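You operate a simulated robot arm through the tools that you are given. There is no shell and no other tool. Be economical: measure what you need, move in short steps, check, and stop when the job is done.

You are at the controls of a simulated robot arm. One attempt, no reset.

Task
Clamp the teal cap on the black stand and set the grey slider at the small hole.
Fine: cap on first, then the grey star knob to HOLD. Put the green pin in the hole, then move the slider up against it.

It is judged by the outcome, as a careful person would: the job done as asked, and still so three seconds after it is handed in. It fails if anything else is knocked over, pushed out of place, dropped, spilled or broken. Lids that push on must go on centred and level and be pressed home; caps that screw on are set level and turned clockwise until they are tight.

Robot
A 6-joint arm with a two-finger parallel gripper, fixed in place. Base frame: the origin is at the foot of the arm, x ahead of it, y to its left, z up; the work surface is at about z = 800. Lengths are in mm, angles in rad, forces in N, time in s.
With the tool pointing down near the work surface it reaches from about 240 to 640 mm from the base axis. Its first joint turns from -1.152 to 1.152 rad. Payload 2.7 kg.
The TCP is the grasp point between the finger pads, 23 mm short of the fingertips. In the tool frame z runs along the fingers and y along their closing line. Largest opening 94 mm; finger width 38, thickness 10; the body of the gripper, 54 by 96 mm, starts 39 mm behind the TCP.
Orientation is that of the tool frame in the base frame, as a unit quaternion [w, x, y, z]. With the fingers straight down and closing along the base's y, the tool's x points along the base's -x, its y along +y and its z along -z.

Tools
- The arm moves only by the tool step_arm. Its argument "rows" is a list of rows, each a list of 3 entries, a list of its own where there are three numbers: the shift along the base's x, y, z in mm, then the turn, a rotation vector about the base's x, y, z in rad, then the closure in counts, from 0 (fully open) to 255 (shut). In form: [[[x, y, z], [wx, wy, wz], fingers], ...]. A call has 1 to 12 rows; each row is the pose to reach, as a shift and turn from the pose commanded when the call began. Each row takes 0.2 s and may step no farther than 50 mm and 0.15 rad from the row before; otherwise, or with a gripper value out of range, the whole call is refused. Where a pose cannot be reached the arm comes as near as it can. A force on the tool above 70 N (or 10 N above the force at the start of the call, whichever is more), or a blocked arm, ends the call early, and 0.2 s more pass. Each finger travels about 45 mm/s and halts on what it meets, pressing with about 37 N; the grip force reading is that of the motor and also rises with nothing between the fingers. The clock runs only during rows and for 0.2 s after the last one: add rows that repeat a pose to give the fingers time. It gives the time, the measured TCP pose, the force on the tool (base axes), the opening and the grip force at its end, in the units of the frame above (readings bear some noise), with the torque about the TCP (base axes, N m) and any sound that the robot's microphone picked up, and new pictures: "show" is both (left out), scene, wrist or none.
- Cameras (640 x 400 px; columns grow to the right, rows downward): "scene" is fixed at [74.4, -437, 1392.8]; the picture's right is [0.75, -0.67, 0.00], its down [-0.44, -0.49, -0.75] and it looks along [0.50, 0.56, -0.66] (base axes); focal length 264 px, centre (320, 200). "wrist" rides on the gripper at [86, 16, -75] in the tool frame; the picture's right is [-0.18, 0.98, 0.00], its down [-0.58, -0.11, -0.81] and it looks along [-0.79, -0.15, 0.59] (tool axes); focal length 243 px, centre (320, 200). There is no depth. A picture from a camera that has moved, and an enlarged one, comes with that camera's place and axes in the base frame and with its lens.
- close_up(camera, box): a new picture of the part [left, top, right, bottom] of that camera's present view, enlarged. The clock stands still meanwhile.
- finish_job(): hands the job in; it is judged then, once.

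Work in short steps. Places have to be worked out from the pictures, the camera data and where the tool is seen: move nearer, look again, correct. Check each grasp and each placing, and mend what went wrong. You have 120 turns and 200 pictures in all, those below and enlarged ones among them. Open the gripper and draw the arm clear of the work before you hand the job in, unless the task says otherwise; then end with one line.

The tools are called by a JSON object that holds its "api" and its "payload". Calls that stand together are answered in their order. step_arm: Moves the arm, as the interface text tells. Its arguments: {"type":"object","properties":{"rows":{"type":"array"},"show":{"type":"string","enum":["both","scene","wrist","none"]}},"required":["rows"]} The other tools are called the same way: close_up (camera, box) takes an enlarged picture of a part of a camera's view; finish_job () hands the job in.

At the start:

```text
time_s: 0.0
position: [366.1, -36.2, 1122.2]
tcp_rot: [0.001, -0.001, 1.0, 0.001]
wrist_force: [0.6, 0.0, 0.4]
torque: [0.0, 0.01, -0.01]
width: 94.0
grasp_force: 0.1
```

scene: 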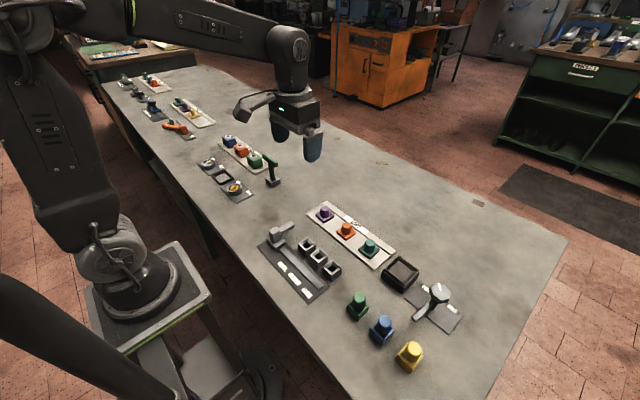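
wrist: 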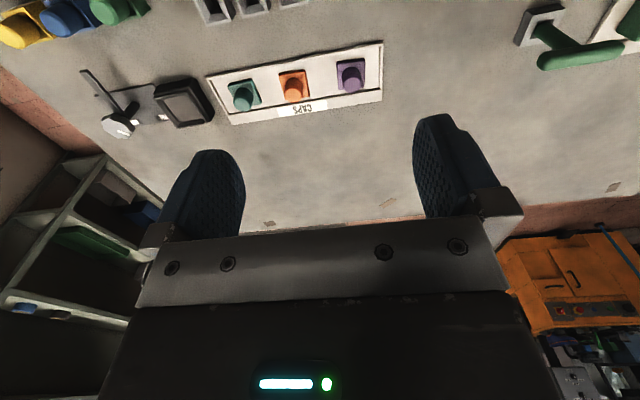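

I start by enlarging the work area in the scene view to identify the parts.

{"api": "close_up", "payload": {"camera": "scene", "box": [250, 190, 410, 310]}}

{"api": "close_up", "payload": {"camera": "scene", "box": [330, 240, 480, 380]}}

{"api": "close_up", "payload": {"camera": "scene", "box": [190, 130, 300, 210]}}

```text
3.33 times, centred on (330, 250) of scene
camera zoom: at [74.4, -437.0, 1392.8], right [0.75, -0.67, 0.0], down [-0.44, -0.49, -0.75], along [0.5, 0.56, -0.66], focal length 880 px, centre (287, 33)
```

zoom: 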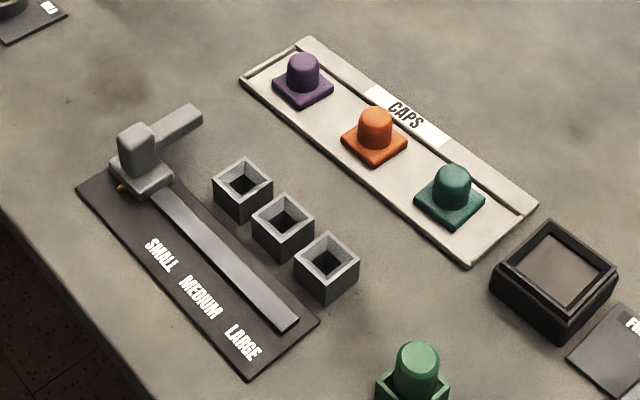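

```text
2.86 times, centred on (405, 310) of scene
camera zoom: at [74.4, -437.0, 1392.8], right [0.75, -0.67, 0.0], down [-0.44, -0.49, -0.75], along [0.5, 0.56, -0.66], focal length 754 px, centre (77, -114)
```

zoom: 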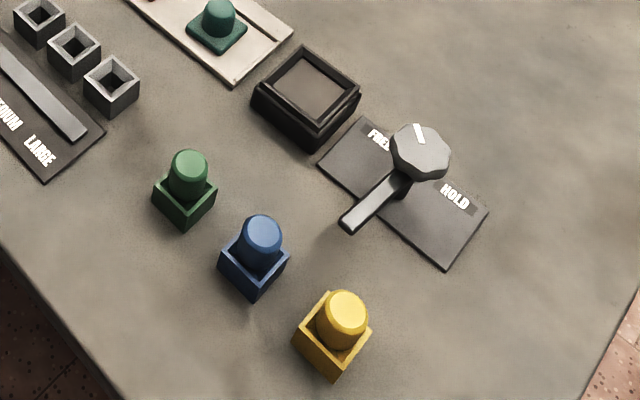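

```text
5.00 times, centred on (245, 170) of scene
camera zoom: at [74.4, -437.0, 1392.8], right [0.75, -0.67, 0.0], down [-0.44, -0.49, -0.75], along [0.5, 0.56, -0.66], focal length 1320 px, centre (695, 350)
```

zoom: 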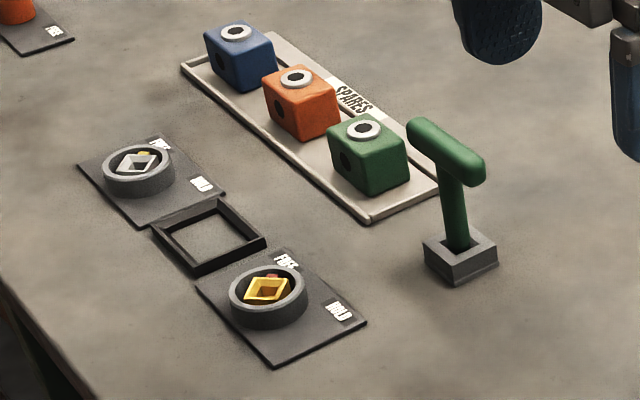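

The stand, FREE/HOLD knob, pins and slider are roughly located. I'll move for a wrist view of the stand and knob.

{"api": "step_arm", "payload": {"rows": [[[-9, -38, -15], [0, 0, 0], 0], [[-18, -76, -30], [0, 0, 0], 0], [[-27, -114, -45], [0, 0, 0], 0], [[-36, -152, -60], [0, 0, 0], 0], [[-45, -190, -75], [0, 0, 0], 0], [[-54, -228, -90], [0, 0, 0], 0], [[-66, -264, -105], [0, 0, 0], 0], [[-66, -264, -105], [0, 0, 0], 0]]}}

```text
time_s: 1.8
position: [302.2, -300.7, 1018.7]
tcp_rot: [0.001, -0.001, 1.0, 0.0]
wrist_force: [0.0, 0.1, -0.5]
torque: [-0.03, 0.0, -0.01]
width: 94.0
grasp_force: 0.0
camera wrist: at [216.7, -285.3, 1092.9], right [0.18, 0.98, 0.0], down [0.58, -0.11, 0.81], along [0.79, -0.15, -0.59], focal length 243 px, centre (320, 200)
```

scene: 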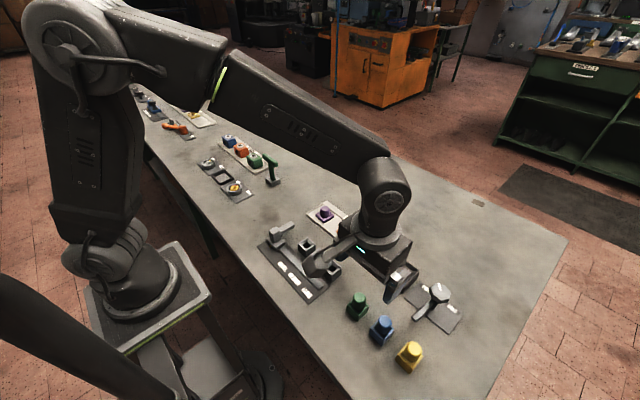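
wrist: 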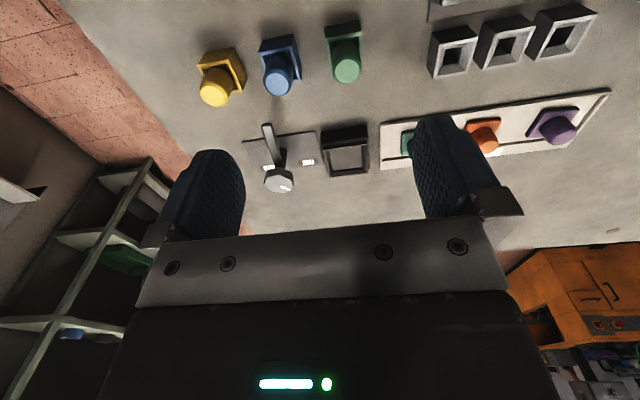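

The wrist view shows the knob, stand and pins well; I enlarge them.

{"api": "close_up", "payload": {"camera": "wrist", "box": [230, 100, 390, 200]}}

{"api": "close_up", "payload": {"camera": "wrist", "box": [180, 10, 380, 135]}}

{"api": "close_up", "payload": {"camera": "wrist", "box": [380, 0, 620, 150]}}

```text
4.00 times, centred on (310, 150) of wrist
camera zoom: at [216.7, -285.3, 1092.9], right [0.18, 0.98, 0.0], down [0.58, -0.11, 0.81], along [0.79, -0.15, -0.59], focal length 970 px, centre (360, 400)
```

zoom: 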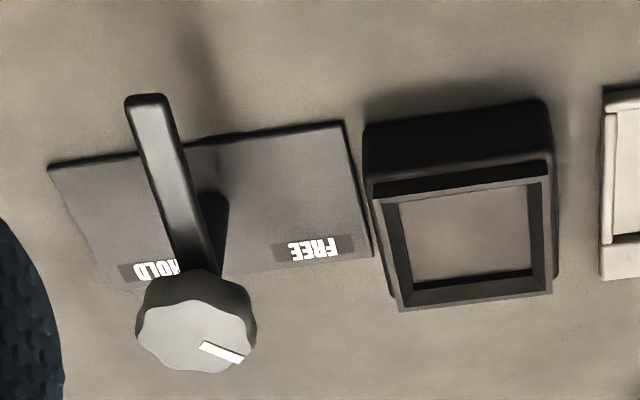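

```text
3.20 times, centred on (280, 72) of wrist
camera zoom: at [216.7, -285.3, 1092.9], right [0.18, 0.98, 0.0], down [0.58, -0.11, 0.81], along [0.79, -0.15, -0.59], focal length 776 px, centre (448, 608)
```

zoom: 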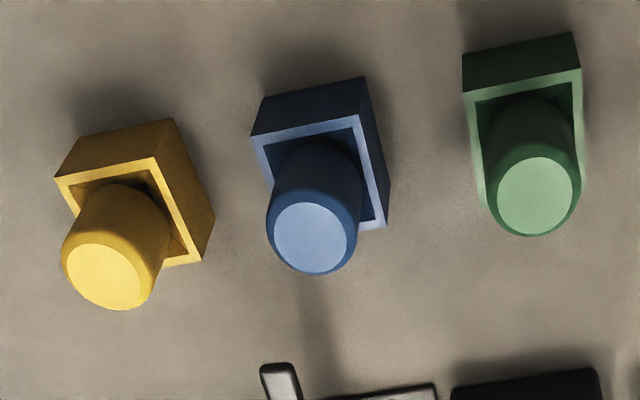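

```text
2.67 times, centred on (500, 75) of wrist
camera zoom: at [216.7, -285.3, 1092.9], right [0.18, 0.98, 0.0], down [0.58, -0.11, 0.81], along [0.79, -0.15, -0.59], focal length 647 px, centre (-160, 533)
```

zoom: 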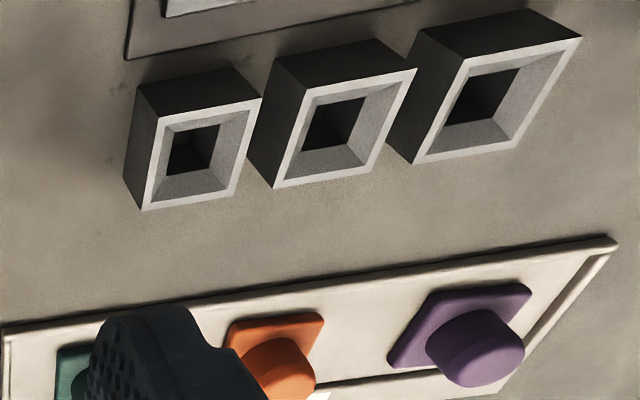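

The knob axis is about (463,-391), top z≈873. The mark points at FREE (45°) and HOLD is 90° clockwise, which swings the bar over the stand. Now I go above the teal cap to measure it.

{"api": "step_arm", "payload": {"rows": [[[35, 25, -15], [0, 0, 0], 0], [[70, 50, -30], [0, 0, 0], 0], [[105, 75, -45], [0, 0, 0], 0], [[138, 90, -59], [0, 0, 0], 0], [[138, 90, -59], [0, 0, 0], 0]]}}

```text
time_s: 3.0
position: [437.2, -208.5, 958.8]
tcp_rot: [0.001, -0.001, 1.0, 0.0]
wrist_force: [0.1, 0.5, 0.8]
torque: [0.02, 0.0, 0.02]
width: 93.8
grasp_force: 0.1
camera wrist: at [352.0, -193.4, 1033.3], right [0.18, 0.98, 0.0], down [0.58, -0.11, 0.81], along [0.79, -0.15, -0.59], focal length 243 px, centre (320, 200)
```

scene: 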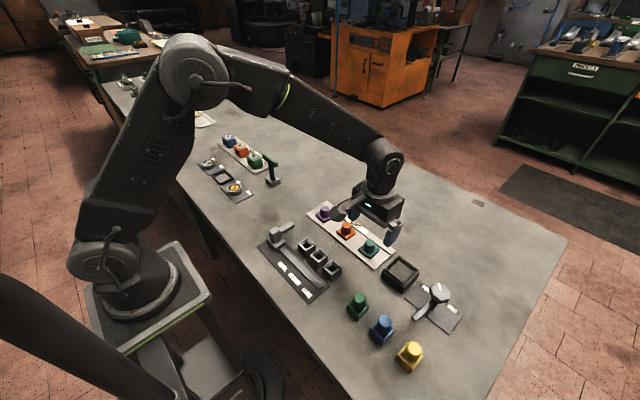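
wrist: 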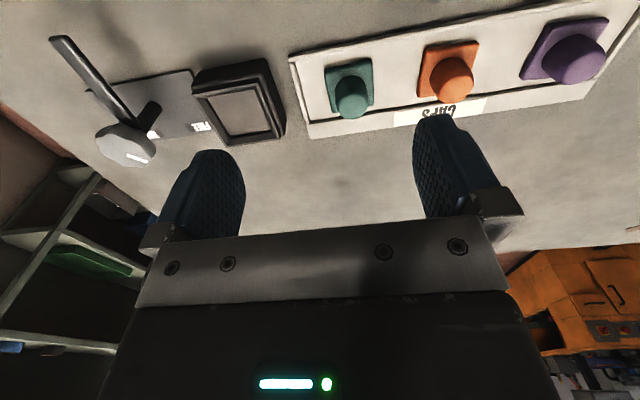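

{"api": "close_up", "payload": {"camera": "wrist", "box": [280, 30, 440, 130]}}

{"api": "close_up", "payload": {"camera": "wrist", "box": [40, 30, 300, 190]}}

```text
4.00 times, centred on (360, 80) of wrist
camera zoom: at [352.0, -193.4, 1033.3], right [0.18, 0.98, 0.0], down [0.58, -0.11, 0.81], along [0.79, -0.15, -0.59], focal length 970 px, centre (160, 680)
```

zoom: 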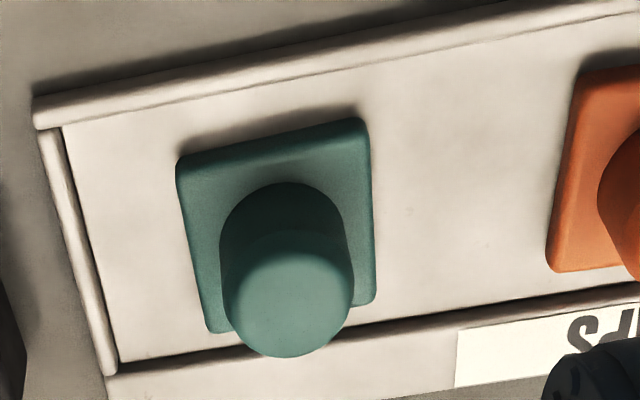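

```text
2.46 times, centred on (170, 110) of wrist
camera zoom: at [352.0, -193.4, 1033.3], right [0.18, 0.98, 0.0], down [0.58, -0.11, 0.81], along [0.79, -0.15, -0.59], focal length 597 px, centre (689, 422)
```

zoom: 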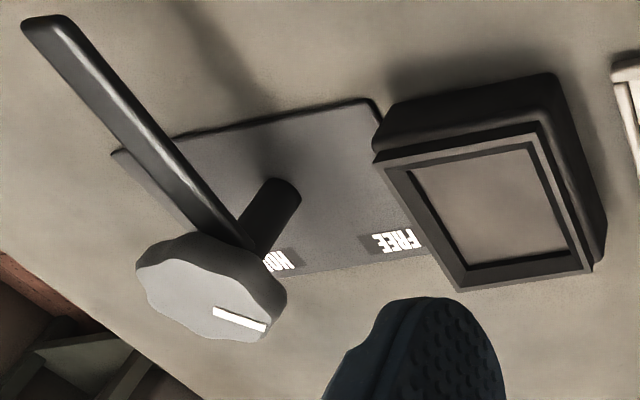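

Cap: centre about (478,-188), square to the base axes, top z≈838, knob Ø≈29. Next, a view of the stand from above.

{"api": "step_arm", "payload": {"rows": [[[0, -45, 0], [0, 0, 0], 0], [[0, -90, 0], [0, 0, 0], 0], [[0, -110, -10], [0, 0, 0], 0], [[0, -110, -10], [0, 0, 0], 0]], "show": "wrist"}}

```text
time_s: 4.0
position: [437.4, -322.6, 948.1]
tcp_rot: [0.001, -0.001, 1.0, 0.0]
wrist_force: [0.1, 0.6, -0.2]
torque: [0.03, 0.02, 0.0]
width: 94.1
grasp_force: 0.1
camera wrist: at [351.6, -307.2, 1022.3], right [0.18, 0.98, 0.0], down [0.58, -0.11, 0.81], along [0.79, -0.15, -0.59], focal length 243 px, centre (320, 200)
```

wrist: 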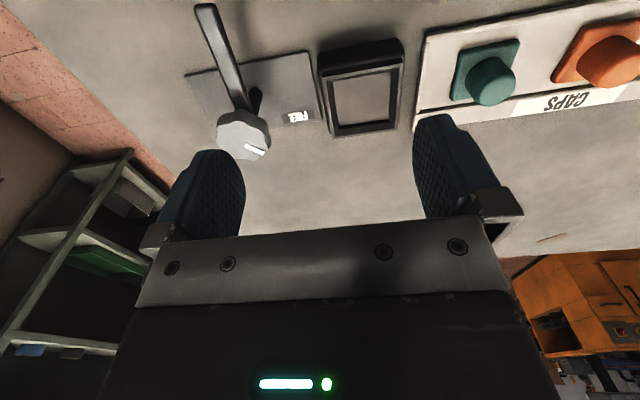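

{"api": "close_up", "payload": {"camera": "wrist", "box": [280, 20, 440, 150]}}

{"api": "close_up", "payload": {"camera": "wrist", "box": [170, 0, 330, 170]}}

{"api": "close_up", "payload": {"camera": "scene", "box": [370, 240, 470, 340]}}

```text
3.08 times, centred on (360, 85) of wrist
camera zoom: at [351.6, -307.2, 1022.3], right [0.18, 0.98, 0.0], down [0.58, -0.11, 0.81], along [0.79, -0.15, -0.59], focal length 746 px, centre (197, 554)
```

zoom: 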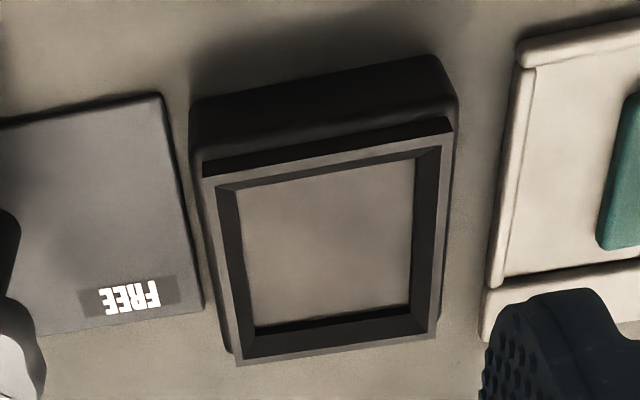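

```text
2.35 times, centred on (250, 85) of wrist
camera zoom: at [351.6, -307.2, 1022.3], right [0.18, 0.98, 0.0], down [0.58, -0.11, 0.81], along [0.79, -0.15, -0.59], focal length 571 px, centre (485, 471)
```

zoom: 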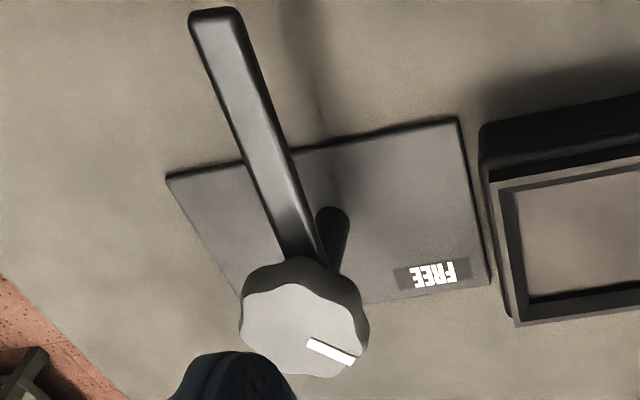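

```text
4.00 times, centred on (420, 290) of scene
camera zoom: at [74.4, -437.0, 1392.8], right [0.75, -0.67, 0.0], down [-0.44, -0.49, -0.75], along [0.5, 0.56, -0.66], focal length 1056 px, centre (-80, -160)
```

zoom: 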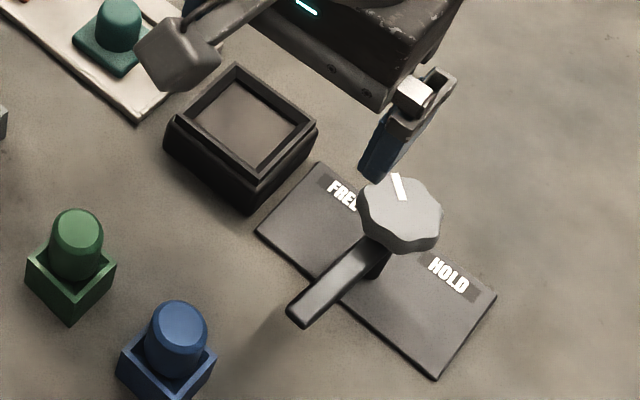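

Stand rim: top z≈835, centre about (475,-293), with a funnelled recess about 48 wide. Knob axis ≈(462,-390). Now I move over the teal cap with the fingers part closed to clear the orange one.

{"api": "step_arm", "payload": {"rows": [[[10, 44, 0], [0, 0, 0], 120], [[20, 88, 0], [0, 0, 0], 120], [[40, 132, 0], [0, 0, 0], 120], [[40, 132, -45], [0, 0, 0], 120], [[40, 132, -45], [0, 0, 0], 120], [[40, 132, -45], [0, 0, 0], 120]], "show": "both"}}

{"api": "step_arm", "payload": {"rows": [[[0, 0, 0], [0, 0, 0], 120]], "show": "none"}}

{"api": "close_up", "payload": {"camera": "wrist", "box": [220, 20, 420, 190]}}

```text
time_s: 5.4
position: [474.9, -185.7, 904.4]
tcp_rot: [0.001, -0.001, 1.0, 0.0]
wrist_force: [-0.6, 0.1, -0.4]
torque: [0.0, -0.02, 0.02]
width: 49.7
grasp_force: 0.0
camera wrist: at [389.5, -171.0, 978.1], right [0.18, 0.98, 0.0], down [0.58, -0.11, 0.81], along [0.79, -0.15, -0.59], focal length 243 px, centre (320, 200)
```

scene: 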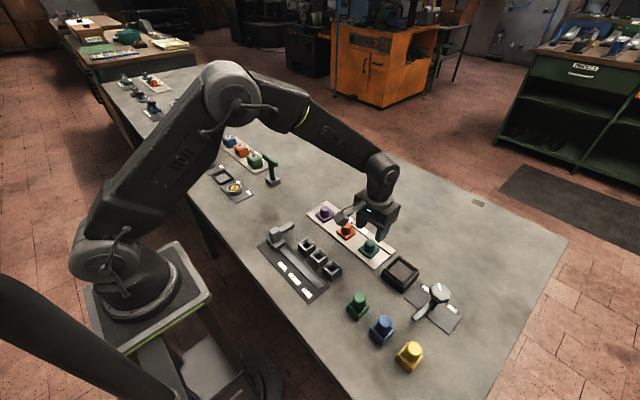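
wrist: 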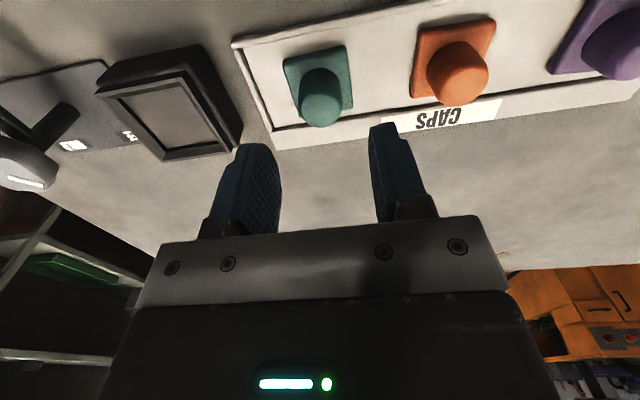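

```text
time_s: 5.8
position: [474.8, -185.7, 903.7]
tcp_rot: [0.001, -0.001, 1.0, 0.0]
wrist_force: [0.3, -0.7, -0.6]
torque: [0.0, -0.01, -0.01]
width: 49.5
grasp_force: 0.1
```

```text
2.35 times, centred on (320, 105) of wrist
camera zoom: at [389.4, -171.1, 978.3], right [0.18, 0.98, 0.0], down [0.58, -0.11, 0.81], along [0.79, -0.15, -0.59], focal length 571 px, centre (320, 424)
```

zoom: 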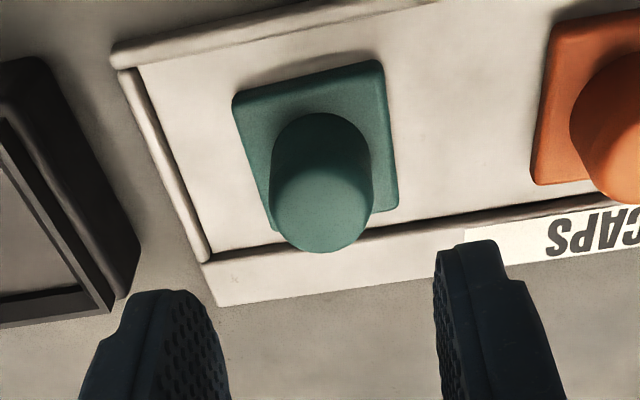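

Measured poses are repeatable, though offset a little from commanded, and they put the cap at (478.3,-187.7). I correct by that difference and descend partway.

{"api": "step_arm", "payload": {"rows": [[[3.4, -2, 0], [0, 0, 0], 120], [[3.4, -2, -20], [0, 0, 0], 120], [[3.4, -2, -35], [0, 0, 0], 120], [[3.4, -2, -35], [0, 0, 0], 120]], "show": "wrist"}}

{"api": "close_up", "payload": {"camera": "wrist", "box": [220, 40, 420, 210]}}

{"api": "close_up", "payload": {"camera": "scene", "box": [320, 170, 440, 280]}}

```text
time_s: 6.8
position: [480.6, -192.7, 870.2]
tcp_rot: [0.001, -0.001, 1.0, 0.0]
wrist_force: [0.2, -0.2, 0.9]
torque: [0.0, 0.01, 0.03]
width: 49.4
grasp_force: 0.2
camera wrist: at [395.2, -176.8, 943.9], right [0.18, 0.98, 0.0], down [0.58, -0.11, 0.81], along [0.79, -0.15, -0.59], focal length 243 px, centre (320, 200)
```

wrist: 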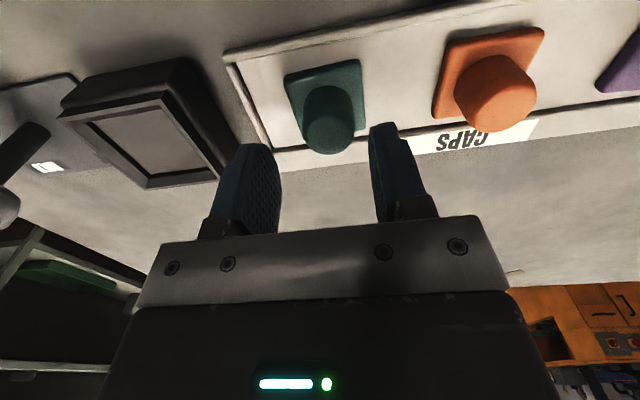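

```text
2.35 times, centred on (320, 125) of wrist
camera zoom: at [395.2, -176.8, 943.9], right [0.18, 0.98, 0.0], down [0.58, -0.11, 0.81], along [0.79, -0.15, -0.59], focal length 571 px, centre (320, 376)
```

zoom: 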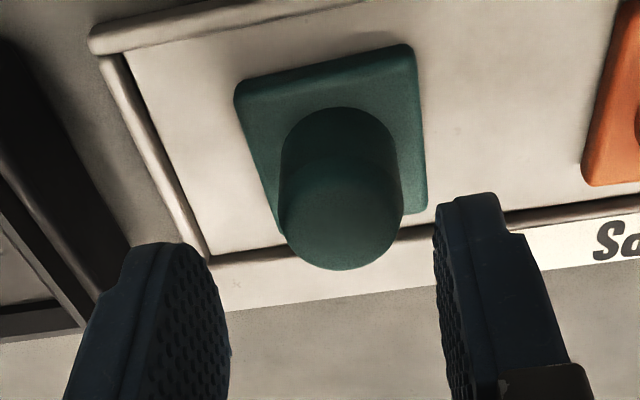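

```text
3.64 times, centred on (380, 225) of scene
camera zoom: at [74.4, -437.0, 1392.8], right [0.75, -0.67, 0.0], down [-0.44, -0.49, -0.75], along [0.5, 0.56, -0.66], focal length 960 px, centre (102, 109)
```

zoom: 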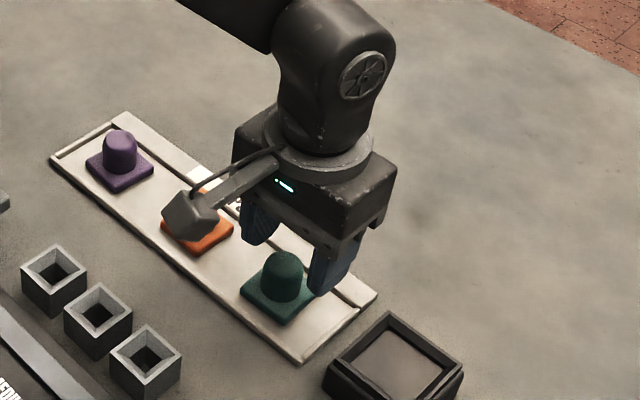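

The image and measured pose agree: the cap is 3 mm nearer and 5 mm to +y of the TCP. I correct, then check again.

{"api": "step_arm", "payload": {"rows": [[[-3, 5, 0], [0, 0, 0], 120], [[-3, 5, -10], [0, 0, 0], 120], [[-3, 5, -10], [0, 0, 0], 120]], "show": "wrist"}}

{"api": "close_up", "payload": {"camera": "wrist", "box": [220, 40, 420, 210]}}

```text
time_s: 7.6
position: [479.1, -187.1, 857.7]
tcp_rot: [0.001, -0.001, 1.0, 0.0]
wrist_force: [-0.1, 0.3, -0.1]
torque: [0.0, -0.01, -0.02]
width: 49.8
grasp_force: 0.0
camera wrist: at [392.5, -171.0, 931.7], right [0.18, 0.98, 0.0], down [0.58, -0.11, 0.81], along [0.79, -0.15, -0.59], focal length 243 px, centre (320, 200)
```

wrist: 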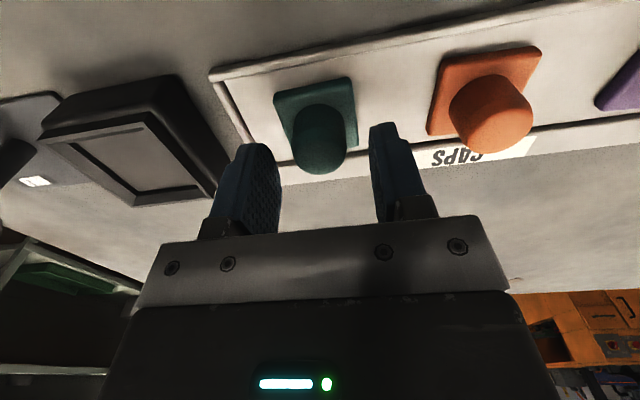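

```text
2.35 times, centred on (320, 125) of wrist
camera zoom: at [392.5, -171.0, 931.7], right [0.18, 0.98, 0.0], down [0.58, -0.11, 0.81], along [0.79, -0.15, -0.59], focal length 571 px, centre (320, 376)
```

zoom: 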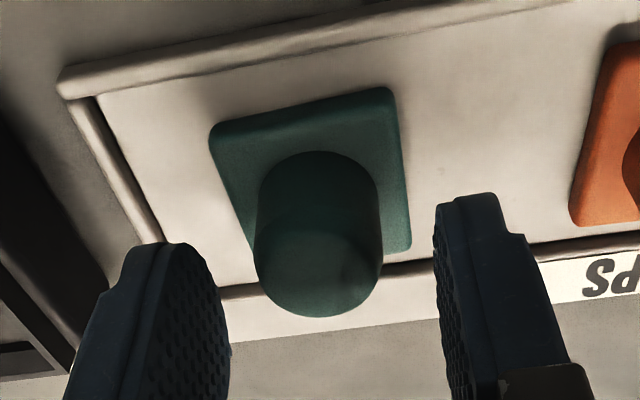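

Centred now. I lower 15 mm and close on the cap's knob.

{"api": "step_arm", "payload": {"rows": [[[0, 0, -8], [0, 0, 0], 120], [[0, 0, -15], [0, 0, 0], 120], [[0, 0, -15], [0, 0, 0], 120]], "show": "wrist"}}

{"api": "close_up", "payload": {"camera": "scene", "box": [320, 190, 420, 270]}}

```text
time_s: 8.4
position: [478.3, -184.9, 842.4]
tcp_rot: [0.0, -0.001, 1.0, -0.001]
wrist_force: [0.2, 0.0, 0.8]
torque: [0.0, -0.02, 0.01]
width: 49.5
grasp_force: 0.1
camera wrist: at [392.7, -169.6, 916.3], right [0.18, 0.98, 0.0], down [0.58, -0.11, 0.81], along [0.79, -0.15, -0.59], focal length 243 px, centre (320, 200)
```

wrist: 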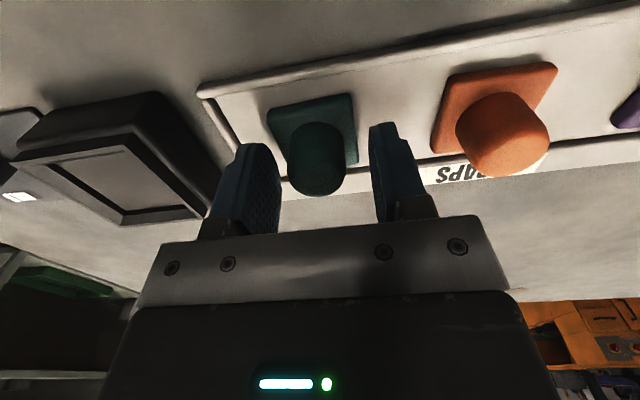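

```text
5.00 times, centred on (370, 230) of scene
camera zoom: at [74.4, -437.0, 1392.8], right [0.75, -0.67, 0.0], down [-0.44, -0.49, -0.75], along [0.5, 0.56, -0.66], focal length 1320 px, centre (70, 50)
```

zoom: 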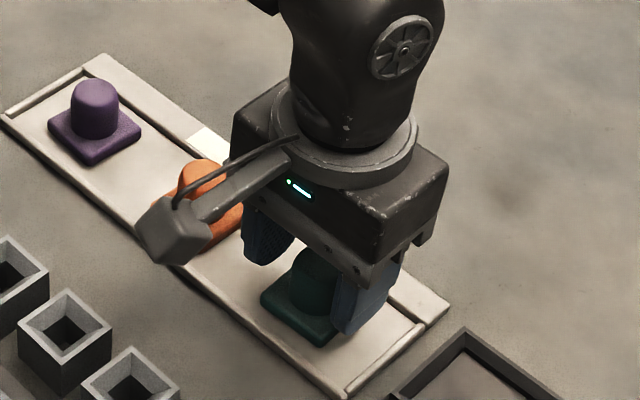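

I nudge −2 mm in y and close the gripper.

{"api": "step_arm", "payload": {"rows": [[[0, -2, 0], [0, 0, 0], 120], [[0, -2, 0], [0, 0, 0], 220], [[0, -2, 0], [0, 0, 0], 220], [[0, -2, 0], [0, 0, 0], 220], [[0, -2, 0], [0, 0, 0], 220]], "show": "wrist"}}

```text
time_s: 9.6
position: [477.2, -186.1, 842.1]
tcp_rot: [0.001, -0.001, 1.0, 0.0]
wrist_force: [-0.8, 0.8, 0.0]
torque: [0.0, 0.03, 0.0]
width: 28.4
grasp_force: 36.8
camera wrist: at [392.5, -171.7, 917.2], right [0.18, 0.98, 0.0], down [0.58, -0.11, 0.81], along [0.79, -0.15, -0.59], focal length 243 px, centre (320, 200)
```

wrist: 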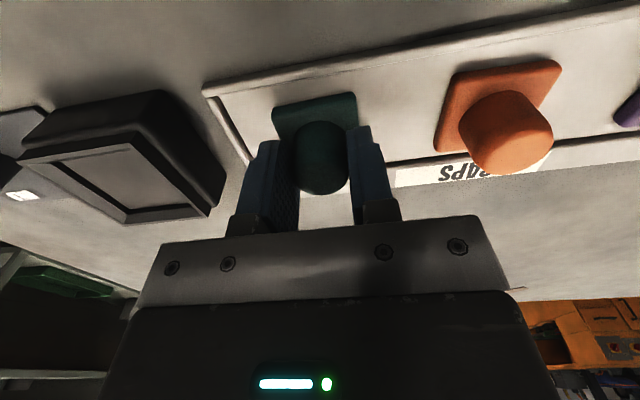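

Gripped at 28.4 mm. I lift and carry the cap to just short of the stand, above the rim.

{"api": "step_arm", "payload": {"rows": [[[0, 0, 25], [0, 0, 0], 220], [[0, 0, 50], [0, 0, 0], 220], [[0, -40, 50], [0, 0, 0], 220], [[-1, -80, 50], [0, 0, 0], 220], [[-2, -105, 50], [0, 0, 0], 220], [[-2, -105, 50], [0, 0, 0], 220], [[-2, -105, 50], [0, 0, 0], 220]]}}

{"api": "close_up", "payload": {"camera": "wrist", "box": [220, 40, 420, 210]}}

{"api": "close_up", "payload": {"camera": "scene", "box": [350, 200, 470, 320]}}

```text
time_s: 11.2
position: [476.2, -291.4, 893.3]
tcp_rot: [0.0, -0.001, 1.0, 0.0]
wrist_force: [-0.3, -0.4, -0.5]
torque: [-0.02, -0.03, 0.03]
width: 28.4
grasp_force: 37.5
camera wrist: at [390.2, -276.2, 967.5], right [0.18, 0.98, 0.0], down [0.58, -0.11, 0.81], along [0.79, -0.15, -0.59], focal length 243 px, centre (320, 200)
```

scene: 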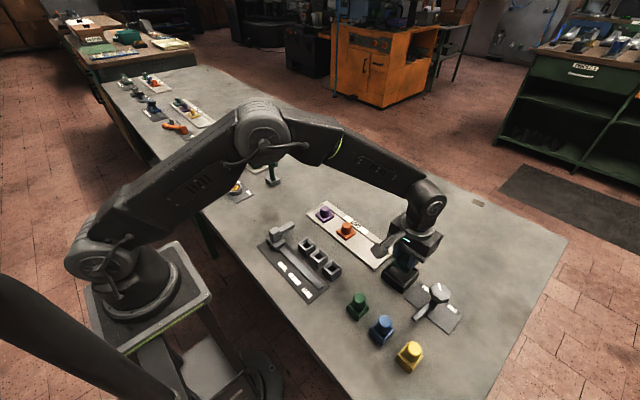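
wrist: 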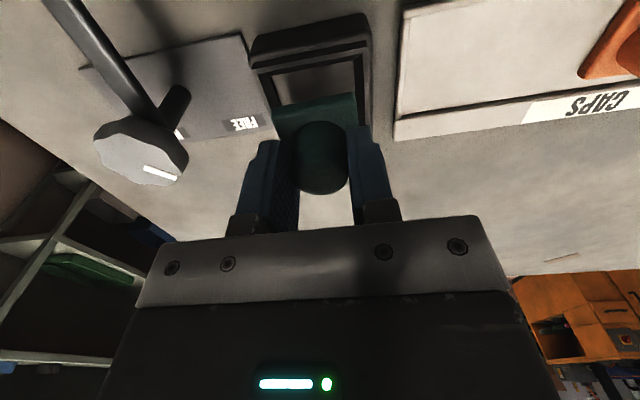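

```text
2.35 times, centred on (320, 125) of wrist
camera zoom: at [390.2, -276.2, 967.5], right [0.18, 0.98, 0.0], down [0.58, -0.11, 0.81], along [0.79, -0.15, -0.59], focal length 571 px, centre (320, 376)
```

zoom: 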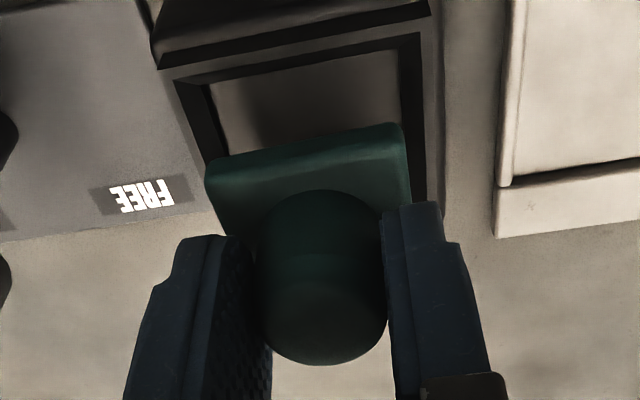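

```text
3.33 times, centred on (410, 260) of scene
camera zoom: at [74.4, -437.0, 1392.8], right [0.75, -0.67, 0.0], down [-0.44, -0.49, -0.75], along [0.5, 0.56, -0.66], focal length 880 px, centre (20, 0)
```

zoom: 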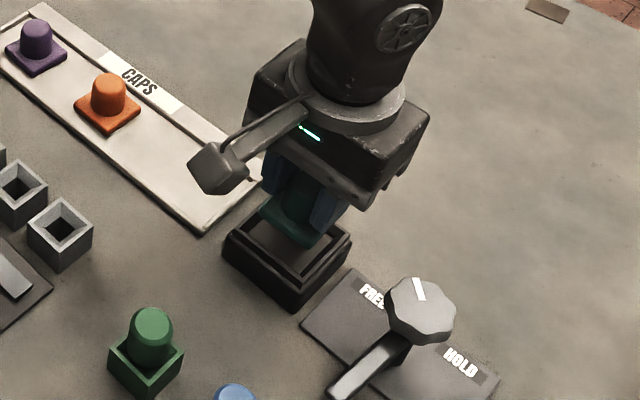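

Cap is held level, at about (476.3,-291.3); the recess centre is about (475.8,-293). I shift and come down to just above the rim.

{"api": "step_arm", "payload": {"rows": [[[-0.5, -1.7, 0], [0, 0, 0], 220], [[-0.5, -1.7, -12], [0, 0, 0], 220], [[-0.5, -1.7, -12], [0, 0, 0], 220], [[-0.5, -1.7, -12], [0, 0, 0], 220]], "show": "wrist"}}

{"api": "close_up", "payload": {"camera": "wrist", "box": [220, 40, 420, 210]}}

{"api": "close_up", "payload": {"camera": "scene", "box": [360, 220, 450, 310]}}

```text
time_s: 12.2
position: [475.7, -294.1, 881.2]
tcp_rot: [0.001, -0.001, 1.0, -0.001]
wrist_force: [-0.7, 0.5, -0.4]
torque: [-0.01, 0.0, -0.03]
width: 28.7
grasp_force: 37.1
camera wrist: at [390.2, -278.3, 955.6], right [0.18, 0.98, 0.0], down [0.58, -0.11, 0.81], along [0.79, -0.15, -0.59], focal length 243 px, centre (320, 200)
```

wrist: 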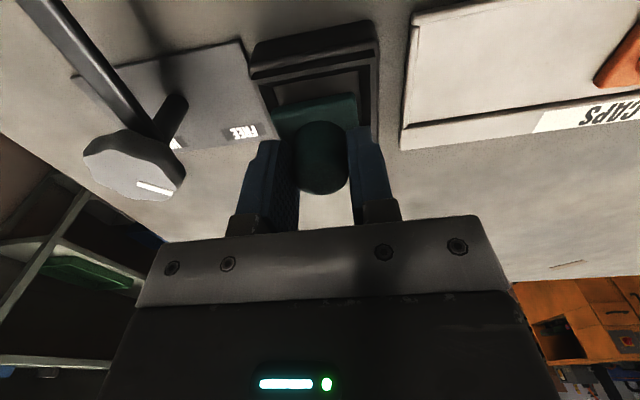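

```text
2.35 times, centred on (320, 125) of wrist
camera zoom: at [390.2, -278.3, 955.6], right [0.18, 0.98, 0.0], down [0.58, -0.11, 0.81], along [0.79, -0.15, -0.59], focal length 571 px, centre (320, 376)
```

zoom: 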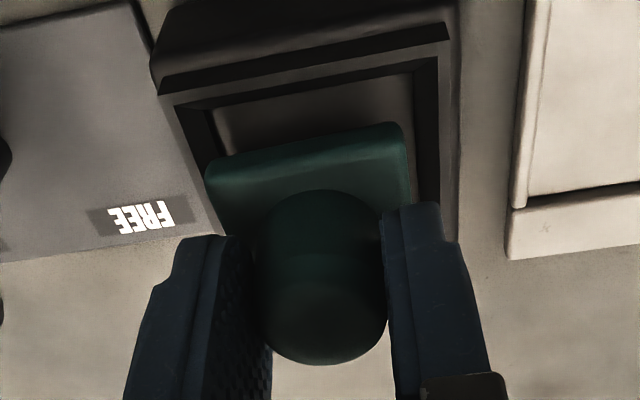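

```text
4.44 times, centred on (405, 265) of scene
camera zoom: at [74.5, -437.0, 1392.8], right [0.75, -0.67, 0.0], down [-0.44, -0.49, -0.75], along [0.5, 0.56, -0.66], focal length 1174 px, centre (-58, -89)
```

zoom: 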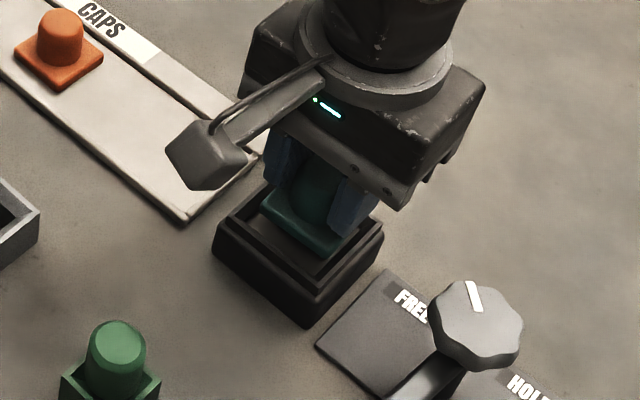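

Centred on the recess within about 1 mm. I lower in small steps, watching the force.

{"api": "step_arm", "payload": {"rows": [[[0, 0, -4], [0, 0, 0], 220], [[0, 0, -8], [0, 0, 0], 220], [[0, 0, -11], [0, 0, 0], 220], [[0, 0, -11], [0, 0, 0], 220]], "show": "wrist"}}

{"api": "close_up", "payload": {"camera": "wrist", "box": [220, 40, 420, 210]}}

{"api": "close_up", "payload": {"camera": "scene", "box": [360, 220, 450, 310]}}

```text
time_s: 13.2
position: [475.8, -294.1, 872.6]
tcp_rot: [0.002, -0.001, 1.0, -0.001]
wrist_force: [-10.1, 6.1, 25.8]
torque: [0.44, 0.07, 0.01]
width: 28.6
grasp_force: 37.0
camera wrist: at [389.9, -279.1, 946.4], right [0.18, 0.98, 0.0], down [0.58, -0.11, 0.81], along [0.8, -0.15, -0.59], focal length 243 px, centre (320, 200)
```

wrist: 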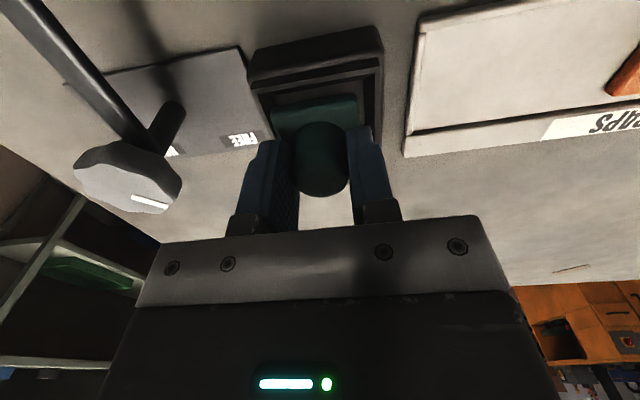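

```text
2.35 times, centred on (320, 125) of wrist
camera zoom: at [389.9, -279.1, 946.4], right [0.18, 0.98, 0.0], down [0.58, -0.11, 0.81], along [0.8, -0.15, -0.59], focal length 571 px, centre (320, 376)
```

zoom: 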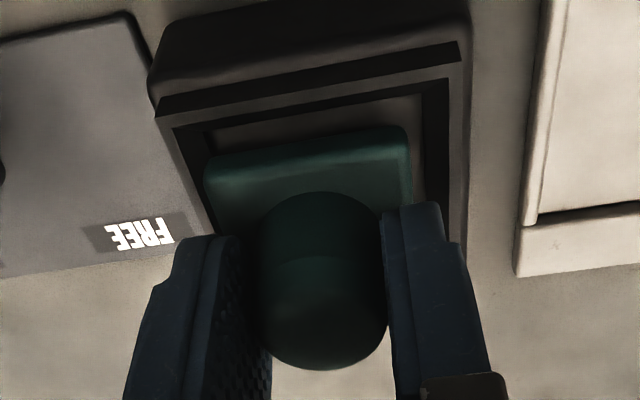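

```text
4.44 times, centred on (405, 265) of scene
camera zoom: at [73.8, -436.6, 1393.0], right [0.75, -0.67, 0.0], down [-0.44, -0.49, -0.75], along [0.5, 0.56, -0.66], focal length 1174 px, centre (-58, -89)
```

zoom: 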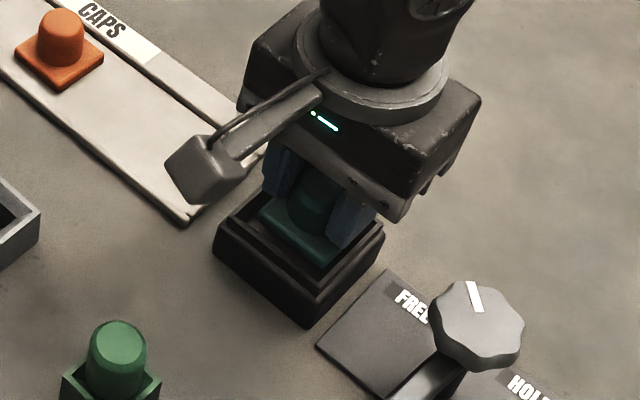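

Light contact: the side forces say the flange touches at +x and −y. I raise 2 mm, shift (−1.5,+2), and try again.

{"api": "step_arm", "payload": {"rows": [[[0, 0, 3], [0, 0, 0], 220], [[-1.5, 2, 3], [0, 0, 0], 220], [[-1.5, 2, -1], [0, 0, 0], 220], [[-1.5, 2, -3], [0, 0, 0], 220], [[-1.5, 2, -3], [0, 0, 0], 220]], "show": "none"}}

```text
time_s: 14.4
position: [475.9, -291.3, 868.3]
tcp_rot: [0.0, 0.0, 1.0, 0.0]
wrist_force: [-3.1, -0.4, 0.5]
torque: [0.0, 0.18, 0.0]
width: 28.5
grasp_force: 36.8
```

It is sliding in with only a small −x push. I shift −0.7 in x and continue down.

{"api": "step_arm", "payload": {"rows": [[[-0.7, 0, 0], [0, 0, 0], 220], [[-0.7, 0, -3], [0, 0, 0], 220], [[-0.7, 0, -6], [0, 0, 0], 220], [[-0.7, 0, -6], [0, 0, 0], 220]], "show": "wrist"}}

{"api": "close_up", "payload": {"camera": "wrist", "box": [220, 40, 420, 210]}}

{"api": "close_up", "payload": {"camera": "scene", "box": [360, 220, 450, 310]}}

```text
time_s: 15.4
position: [474.5, -291.8, 866.8]
tcp_rot: [0.004, -0.001, 1.0, -0.002]
wrist_force: [-6.2, 2.4, 31.7]
torque: [0.45, 0.12, 0.03]
width: 28.6
grasp_force: 36.8
camera wrist: at [388.7, -276.3, 939.3], right [0.18, 0.98, 0.0], down [0.58, -0.1, 0.81], along [0.8, -0.15, -0.58], focal length 243 px, centre (320, 200)
```

wrist: 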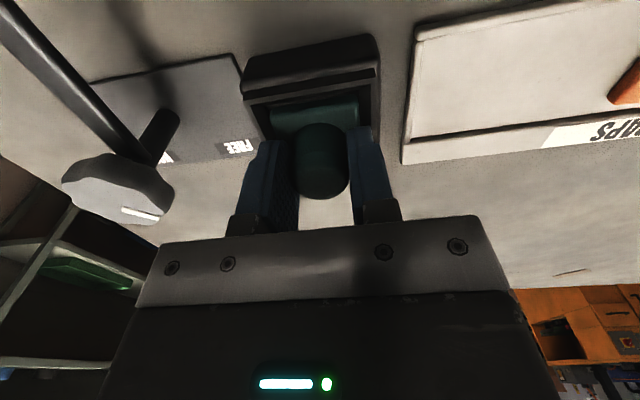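

```text
2.35 times, centred on (320, 125) of wrist
camera zoom: at [388.7, -276.3, 939.3], right [0.18, 0.98, 0.0], down [0.58, -0.1, 0.81], along [0.8, -0.15, -0.58], focal length 571 px, centre (320, 376)
```

zoom: 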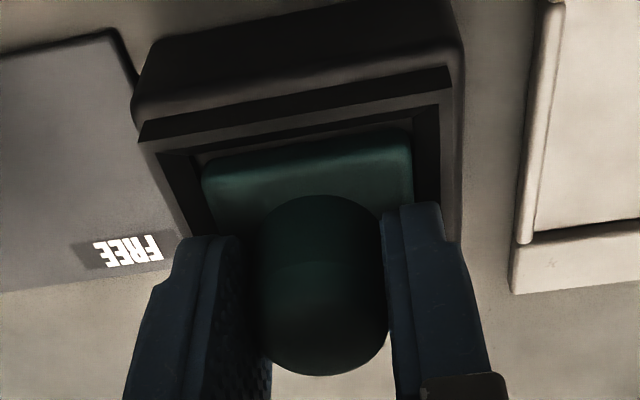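

```text
4.44 times, centred on (405, 265) of scene
camera zoom: at [73.8, -436.7, 1393.0], right [0.75, -0.67, 0.0], down [-0.44, -0.49, -0.75], along [0.5, 0.56, -0.66], focal length 1174 px, centre (-58, -89)
```

zoom: 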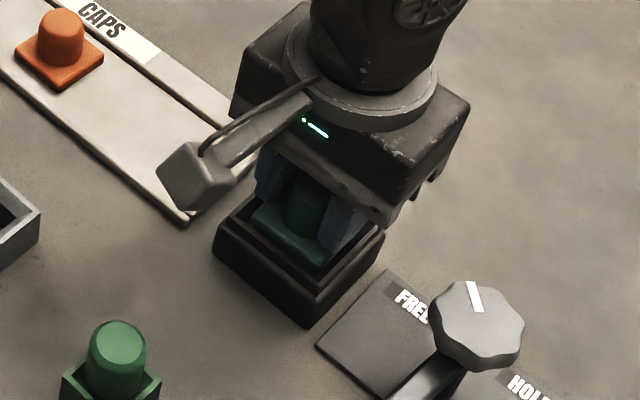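

About 32 N up with the support biased to +y. I ease the load off and look at which side is high before pressing further.

{"api": "step_arm", "payload": {"rows": [[[0, 0, 4], [0, 0, 0], 220], [[0, 0, 4], [0, 0, 0], 220]], "show": "none"}}

{"api": "close_up", "payload": {"camera": "wrist", "box": [240, 60, 400, 160]}}

{"api": "close_up", "payload": {"camera": "scene", "box": [380, 240, 425, 300]}}

```text
time_s: 16.0
position: [473.9, -290.8, 865.8]
tcp_rot: [0.0, -0.001, 1.0, 0.001]
wrist_force: [2.5, -2.3, 6.3]
torque: [-0.11, -0.26, 0.01]
width: 28.4
grasp_force: 37.1
```

```text
4.00 times, centred on (320, 110) of wrist
camera zoom: at [387.9, -275.7, 939.9], right [0.18, 0.98, 0.0], down [0.58, -0.11, 0.81], along [0.79, -0.15, -0.59], focal length 970 px, centre (320, 560)
```

zoom: 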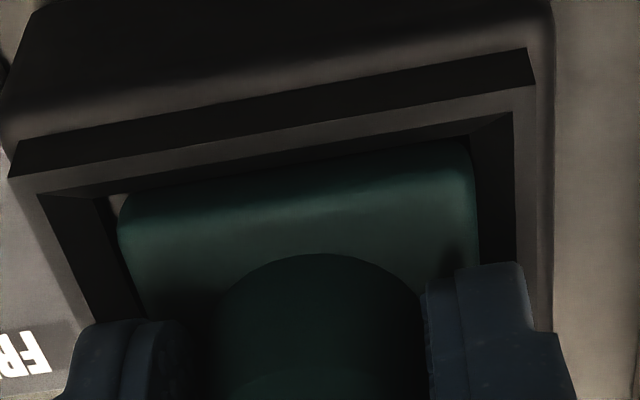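

```text
6.67 times, centred on (402, 270) of scene
camera zoom: at [74.4, -437.0, 1392.8], right [0.75, -0.67, 0.0], down [-0.44, -0.49, -0.75], along [0.5, 0.56, -0.66], focal length 1760 px, centre (-230, -267)
```

zoom: 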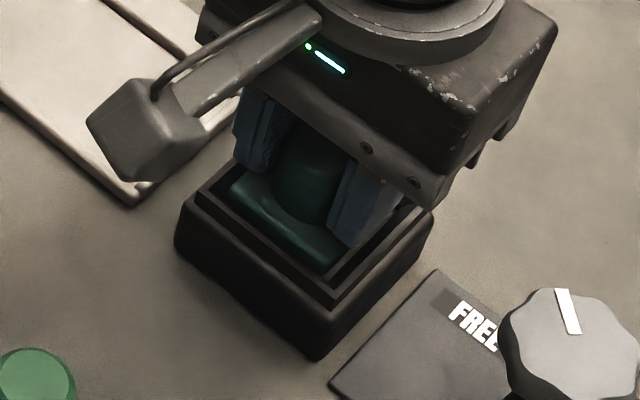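

Now the flange is against the +y and −x walls, with a gap of about 2 mm at −y. I shift (+0.8,−1.2), then lower gently.

{"api": "step_arm", "payload": {"rows": [[[0.8, -1.2, 1], [0, 0, 0], 220], [[0.8, -1.2, -2], [0, 0, 0], 220], [[0.8, -1.2, -4], [0, 0, 0], 220], [[0.8, -1.2, -4], [0, 0, 0], 220]], "show": "none"}}

{"api": "close_up", "payload": {"camera": "wrist", "box": [240, 60, 400, 160]}}

```text
time_s: 17.0
position: [475.0, -293.6, 864.4]
tcp_rot: [0.001, 0.0, 1.0, -0.001]
wrist_force: [-12.0, 12.4, 29.3]
torque: [0.59, 0.1, 0.08]
width: 28.5
grasp_force: 36.4
```

```text
4.00 times, centred on (320, 110) of wrist
camera zoom: at [389.4, -278.2, 938.3], right [0.18, 0.98, 0.0], down [0.58, -0.11, 0.81], along [0.79, -0.15, -0.59], focal length 970 px, centre (320, 560)
```

zoom: 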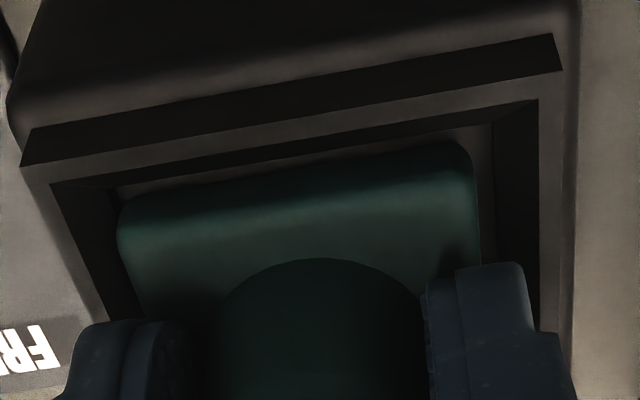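

Overshot the other way (touching +x and −y). I come back by half and keep lowering.

{"api": "step_arm", "payload": {"rows": [[[-0.6, 0.9, 1.5], [0, 0, 0], 220], [[-0.6, 0.9, 0], [0, 0, 0], 220], [[-0.6, 0.9, -2], [0, 0, 0], 220], [[-0.6, 0.9, -2], [0, 0, 0], 220]], "show": "none"}}

{"api": "close_up", "payload": {"camera": "wrist", "box": [240, 60, 400, 160]}}

```text
time_s: 18.0
position: [474.6, -293.8, 863.9]
tcp_rot: [0.004, -0.001, 1.0, -0.001]
wrist_force: [-0.4, 4.7, 30.7]
torque: [0.49, 0.07, 0.03]
width: 28.5
grasp_force: 36.6
```

```text
4.00 times, centred on (320, 110) of wrist
camera zoom: at [388.8, -277.7, 937.1], right [0.18, 0.98, 0.0], down [0.58, -0.1, 0.81], along [0.8, -0.15, -0.58], focal length 970 px, centre (320, 560)
```

zoom: 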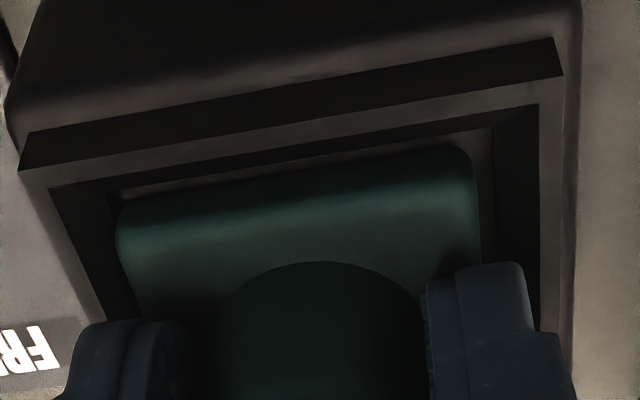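

Lateral forces are near zero with 30 N vertical, so the flange is probably on the floor. I ease the load, open gently and inspect.

{"api": "step_arm", "payload": {"rows": [[[0, 0, 3.5], [0, 0, 0], 220], [[0, 0, 3.5], [0, 0, 0], 170], [[0, 0, 3.5], [0, 0, 0], 140], [[0, 0, 3.5], [0, 0, 0], 140], [[0, 0, 25], [0, 0, 0], 140], [[0, 0, 45], [0, 0, 0], 140], [[0, 0, 45], [0, 0, 0], 140]]}}

{"api": "close_up", "payload": {"camera": "wrist", "box": [220, 40, 420, 170]}}

{"api": "close_up", "payload": {"camera": "scene", "box": [370, 230, 440, 300]}}

```text
time_s: 19.6
position: [474.5, -293.5, 906.2]
tcp_rot: [0.001, -0.001, 1.0, 0.0]
wrist_force: [-0.6, 0.4, 0.2]
torque: [0.04, 0.02, 0.0]
width: 42.3
grasp_force: 0.0
camera wrist: at [388.5, -277.9, 980.3], right [0.18, 0.98, 0.0], down [0.58, -0.11, 0.81], along [0.79, -0.15, -0.59], focal length 243 px, centre (320, 200)
```

scene: 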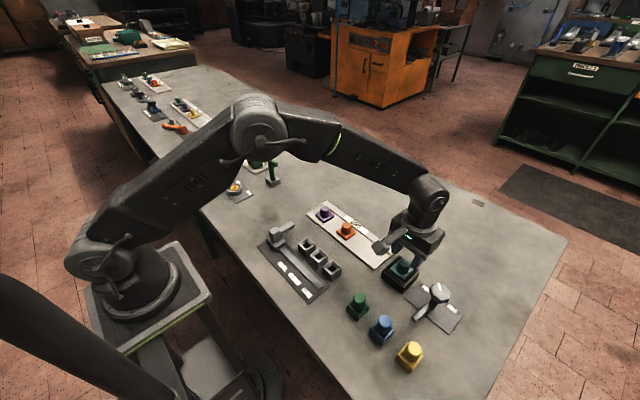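
wrist: 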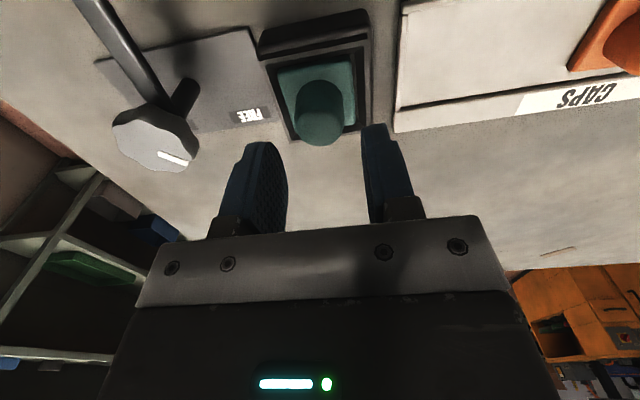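

```text
3.08 times, centred on (320, 105) of wrist
camera zoom: at [388.5, -277.9, 980.3], right [0.18, 0.98, 0.0], down [0.58, -0.11, 0.81], along [0.79, -0.15, -0.59], focal length 746 px, centre (320, 492)
```

zoom: 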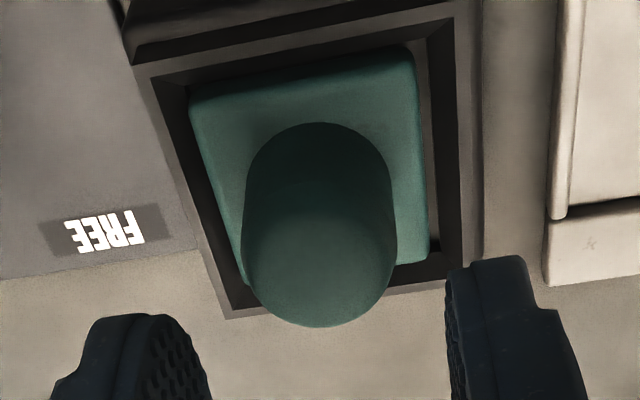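

```text
5.71 times, centred on (405, 265) of scene
camera zoom: at [74.4, -437.0, 1392.8], right [0.75, -0.67, 0.0], down [-0.44, -0.49, -0.75], along [0.5, 0.56, -0.66], focal length 1509 px, centre (-166, -171)
```

zoom: 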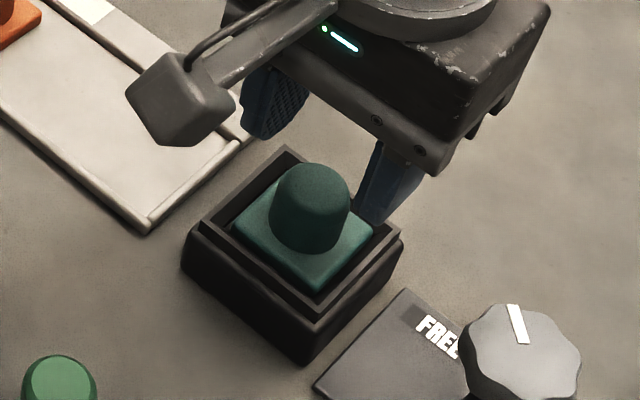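

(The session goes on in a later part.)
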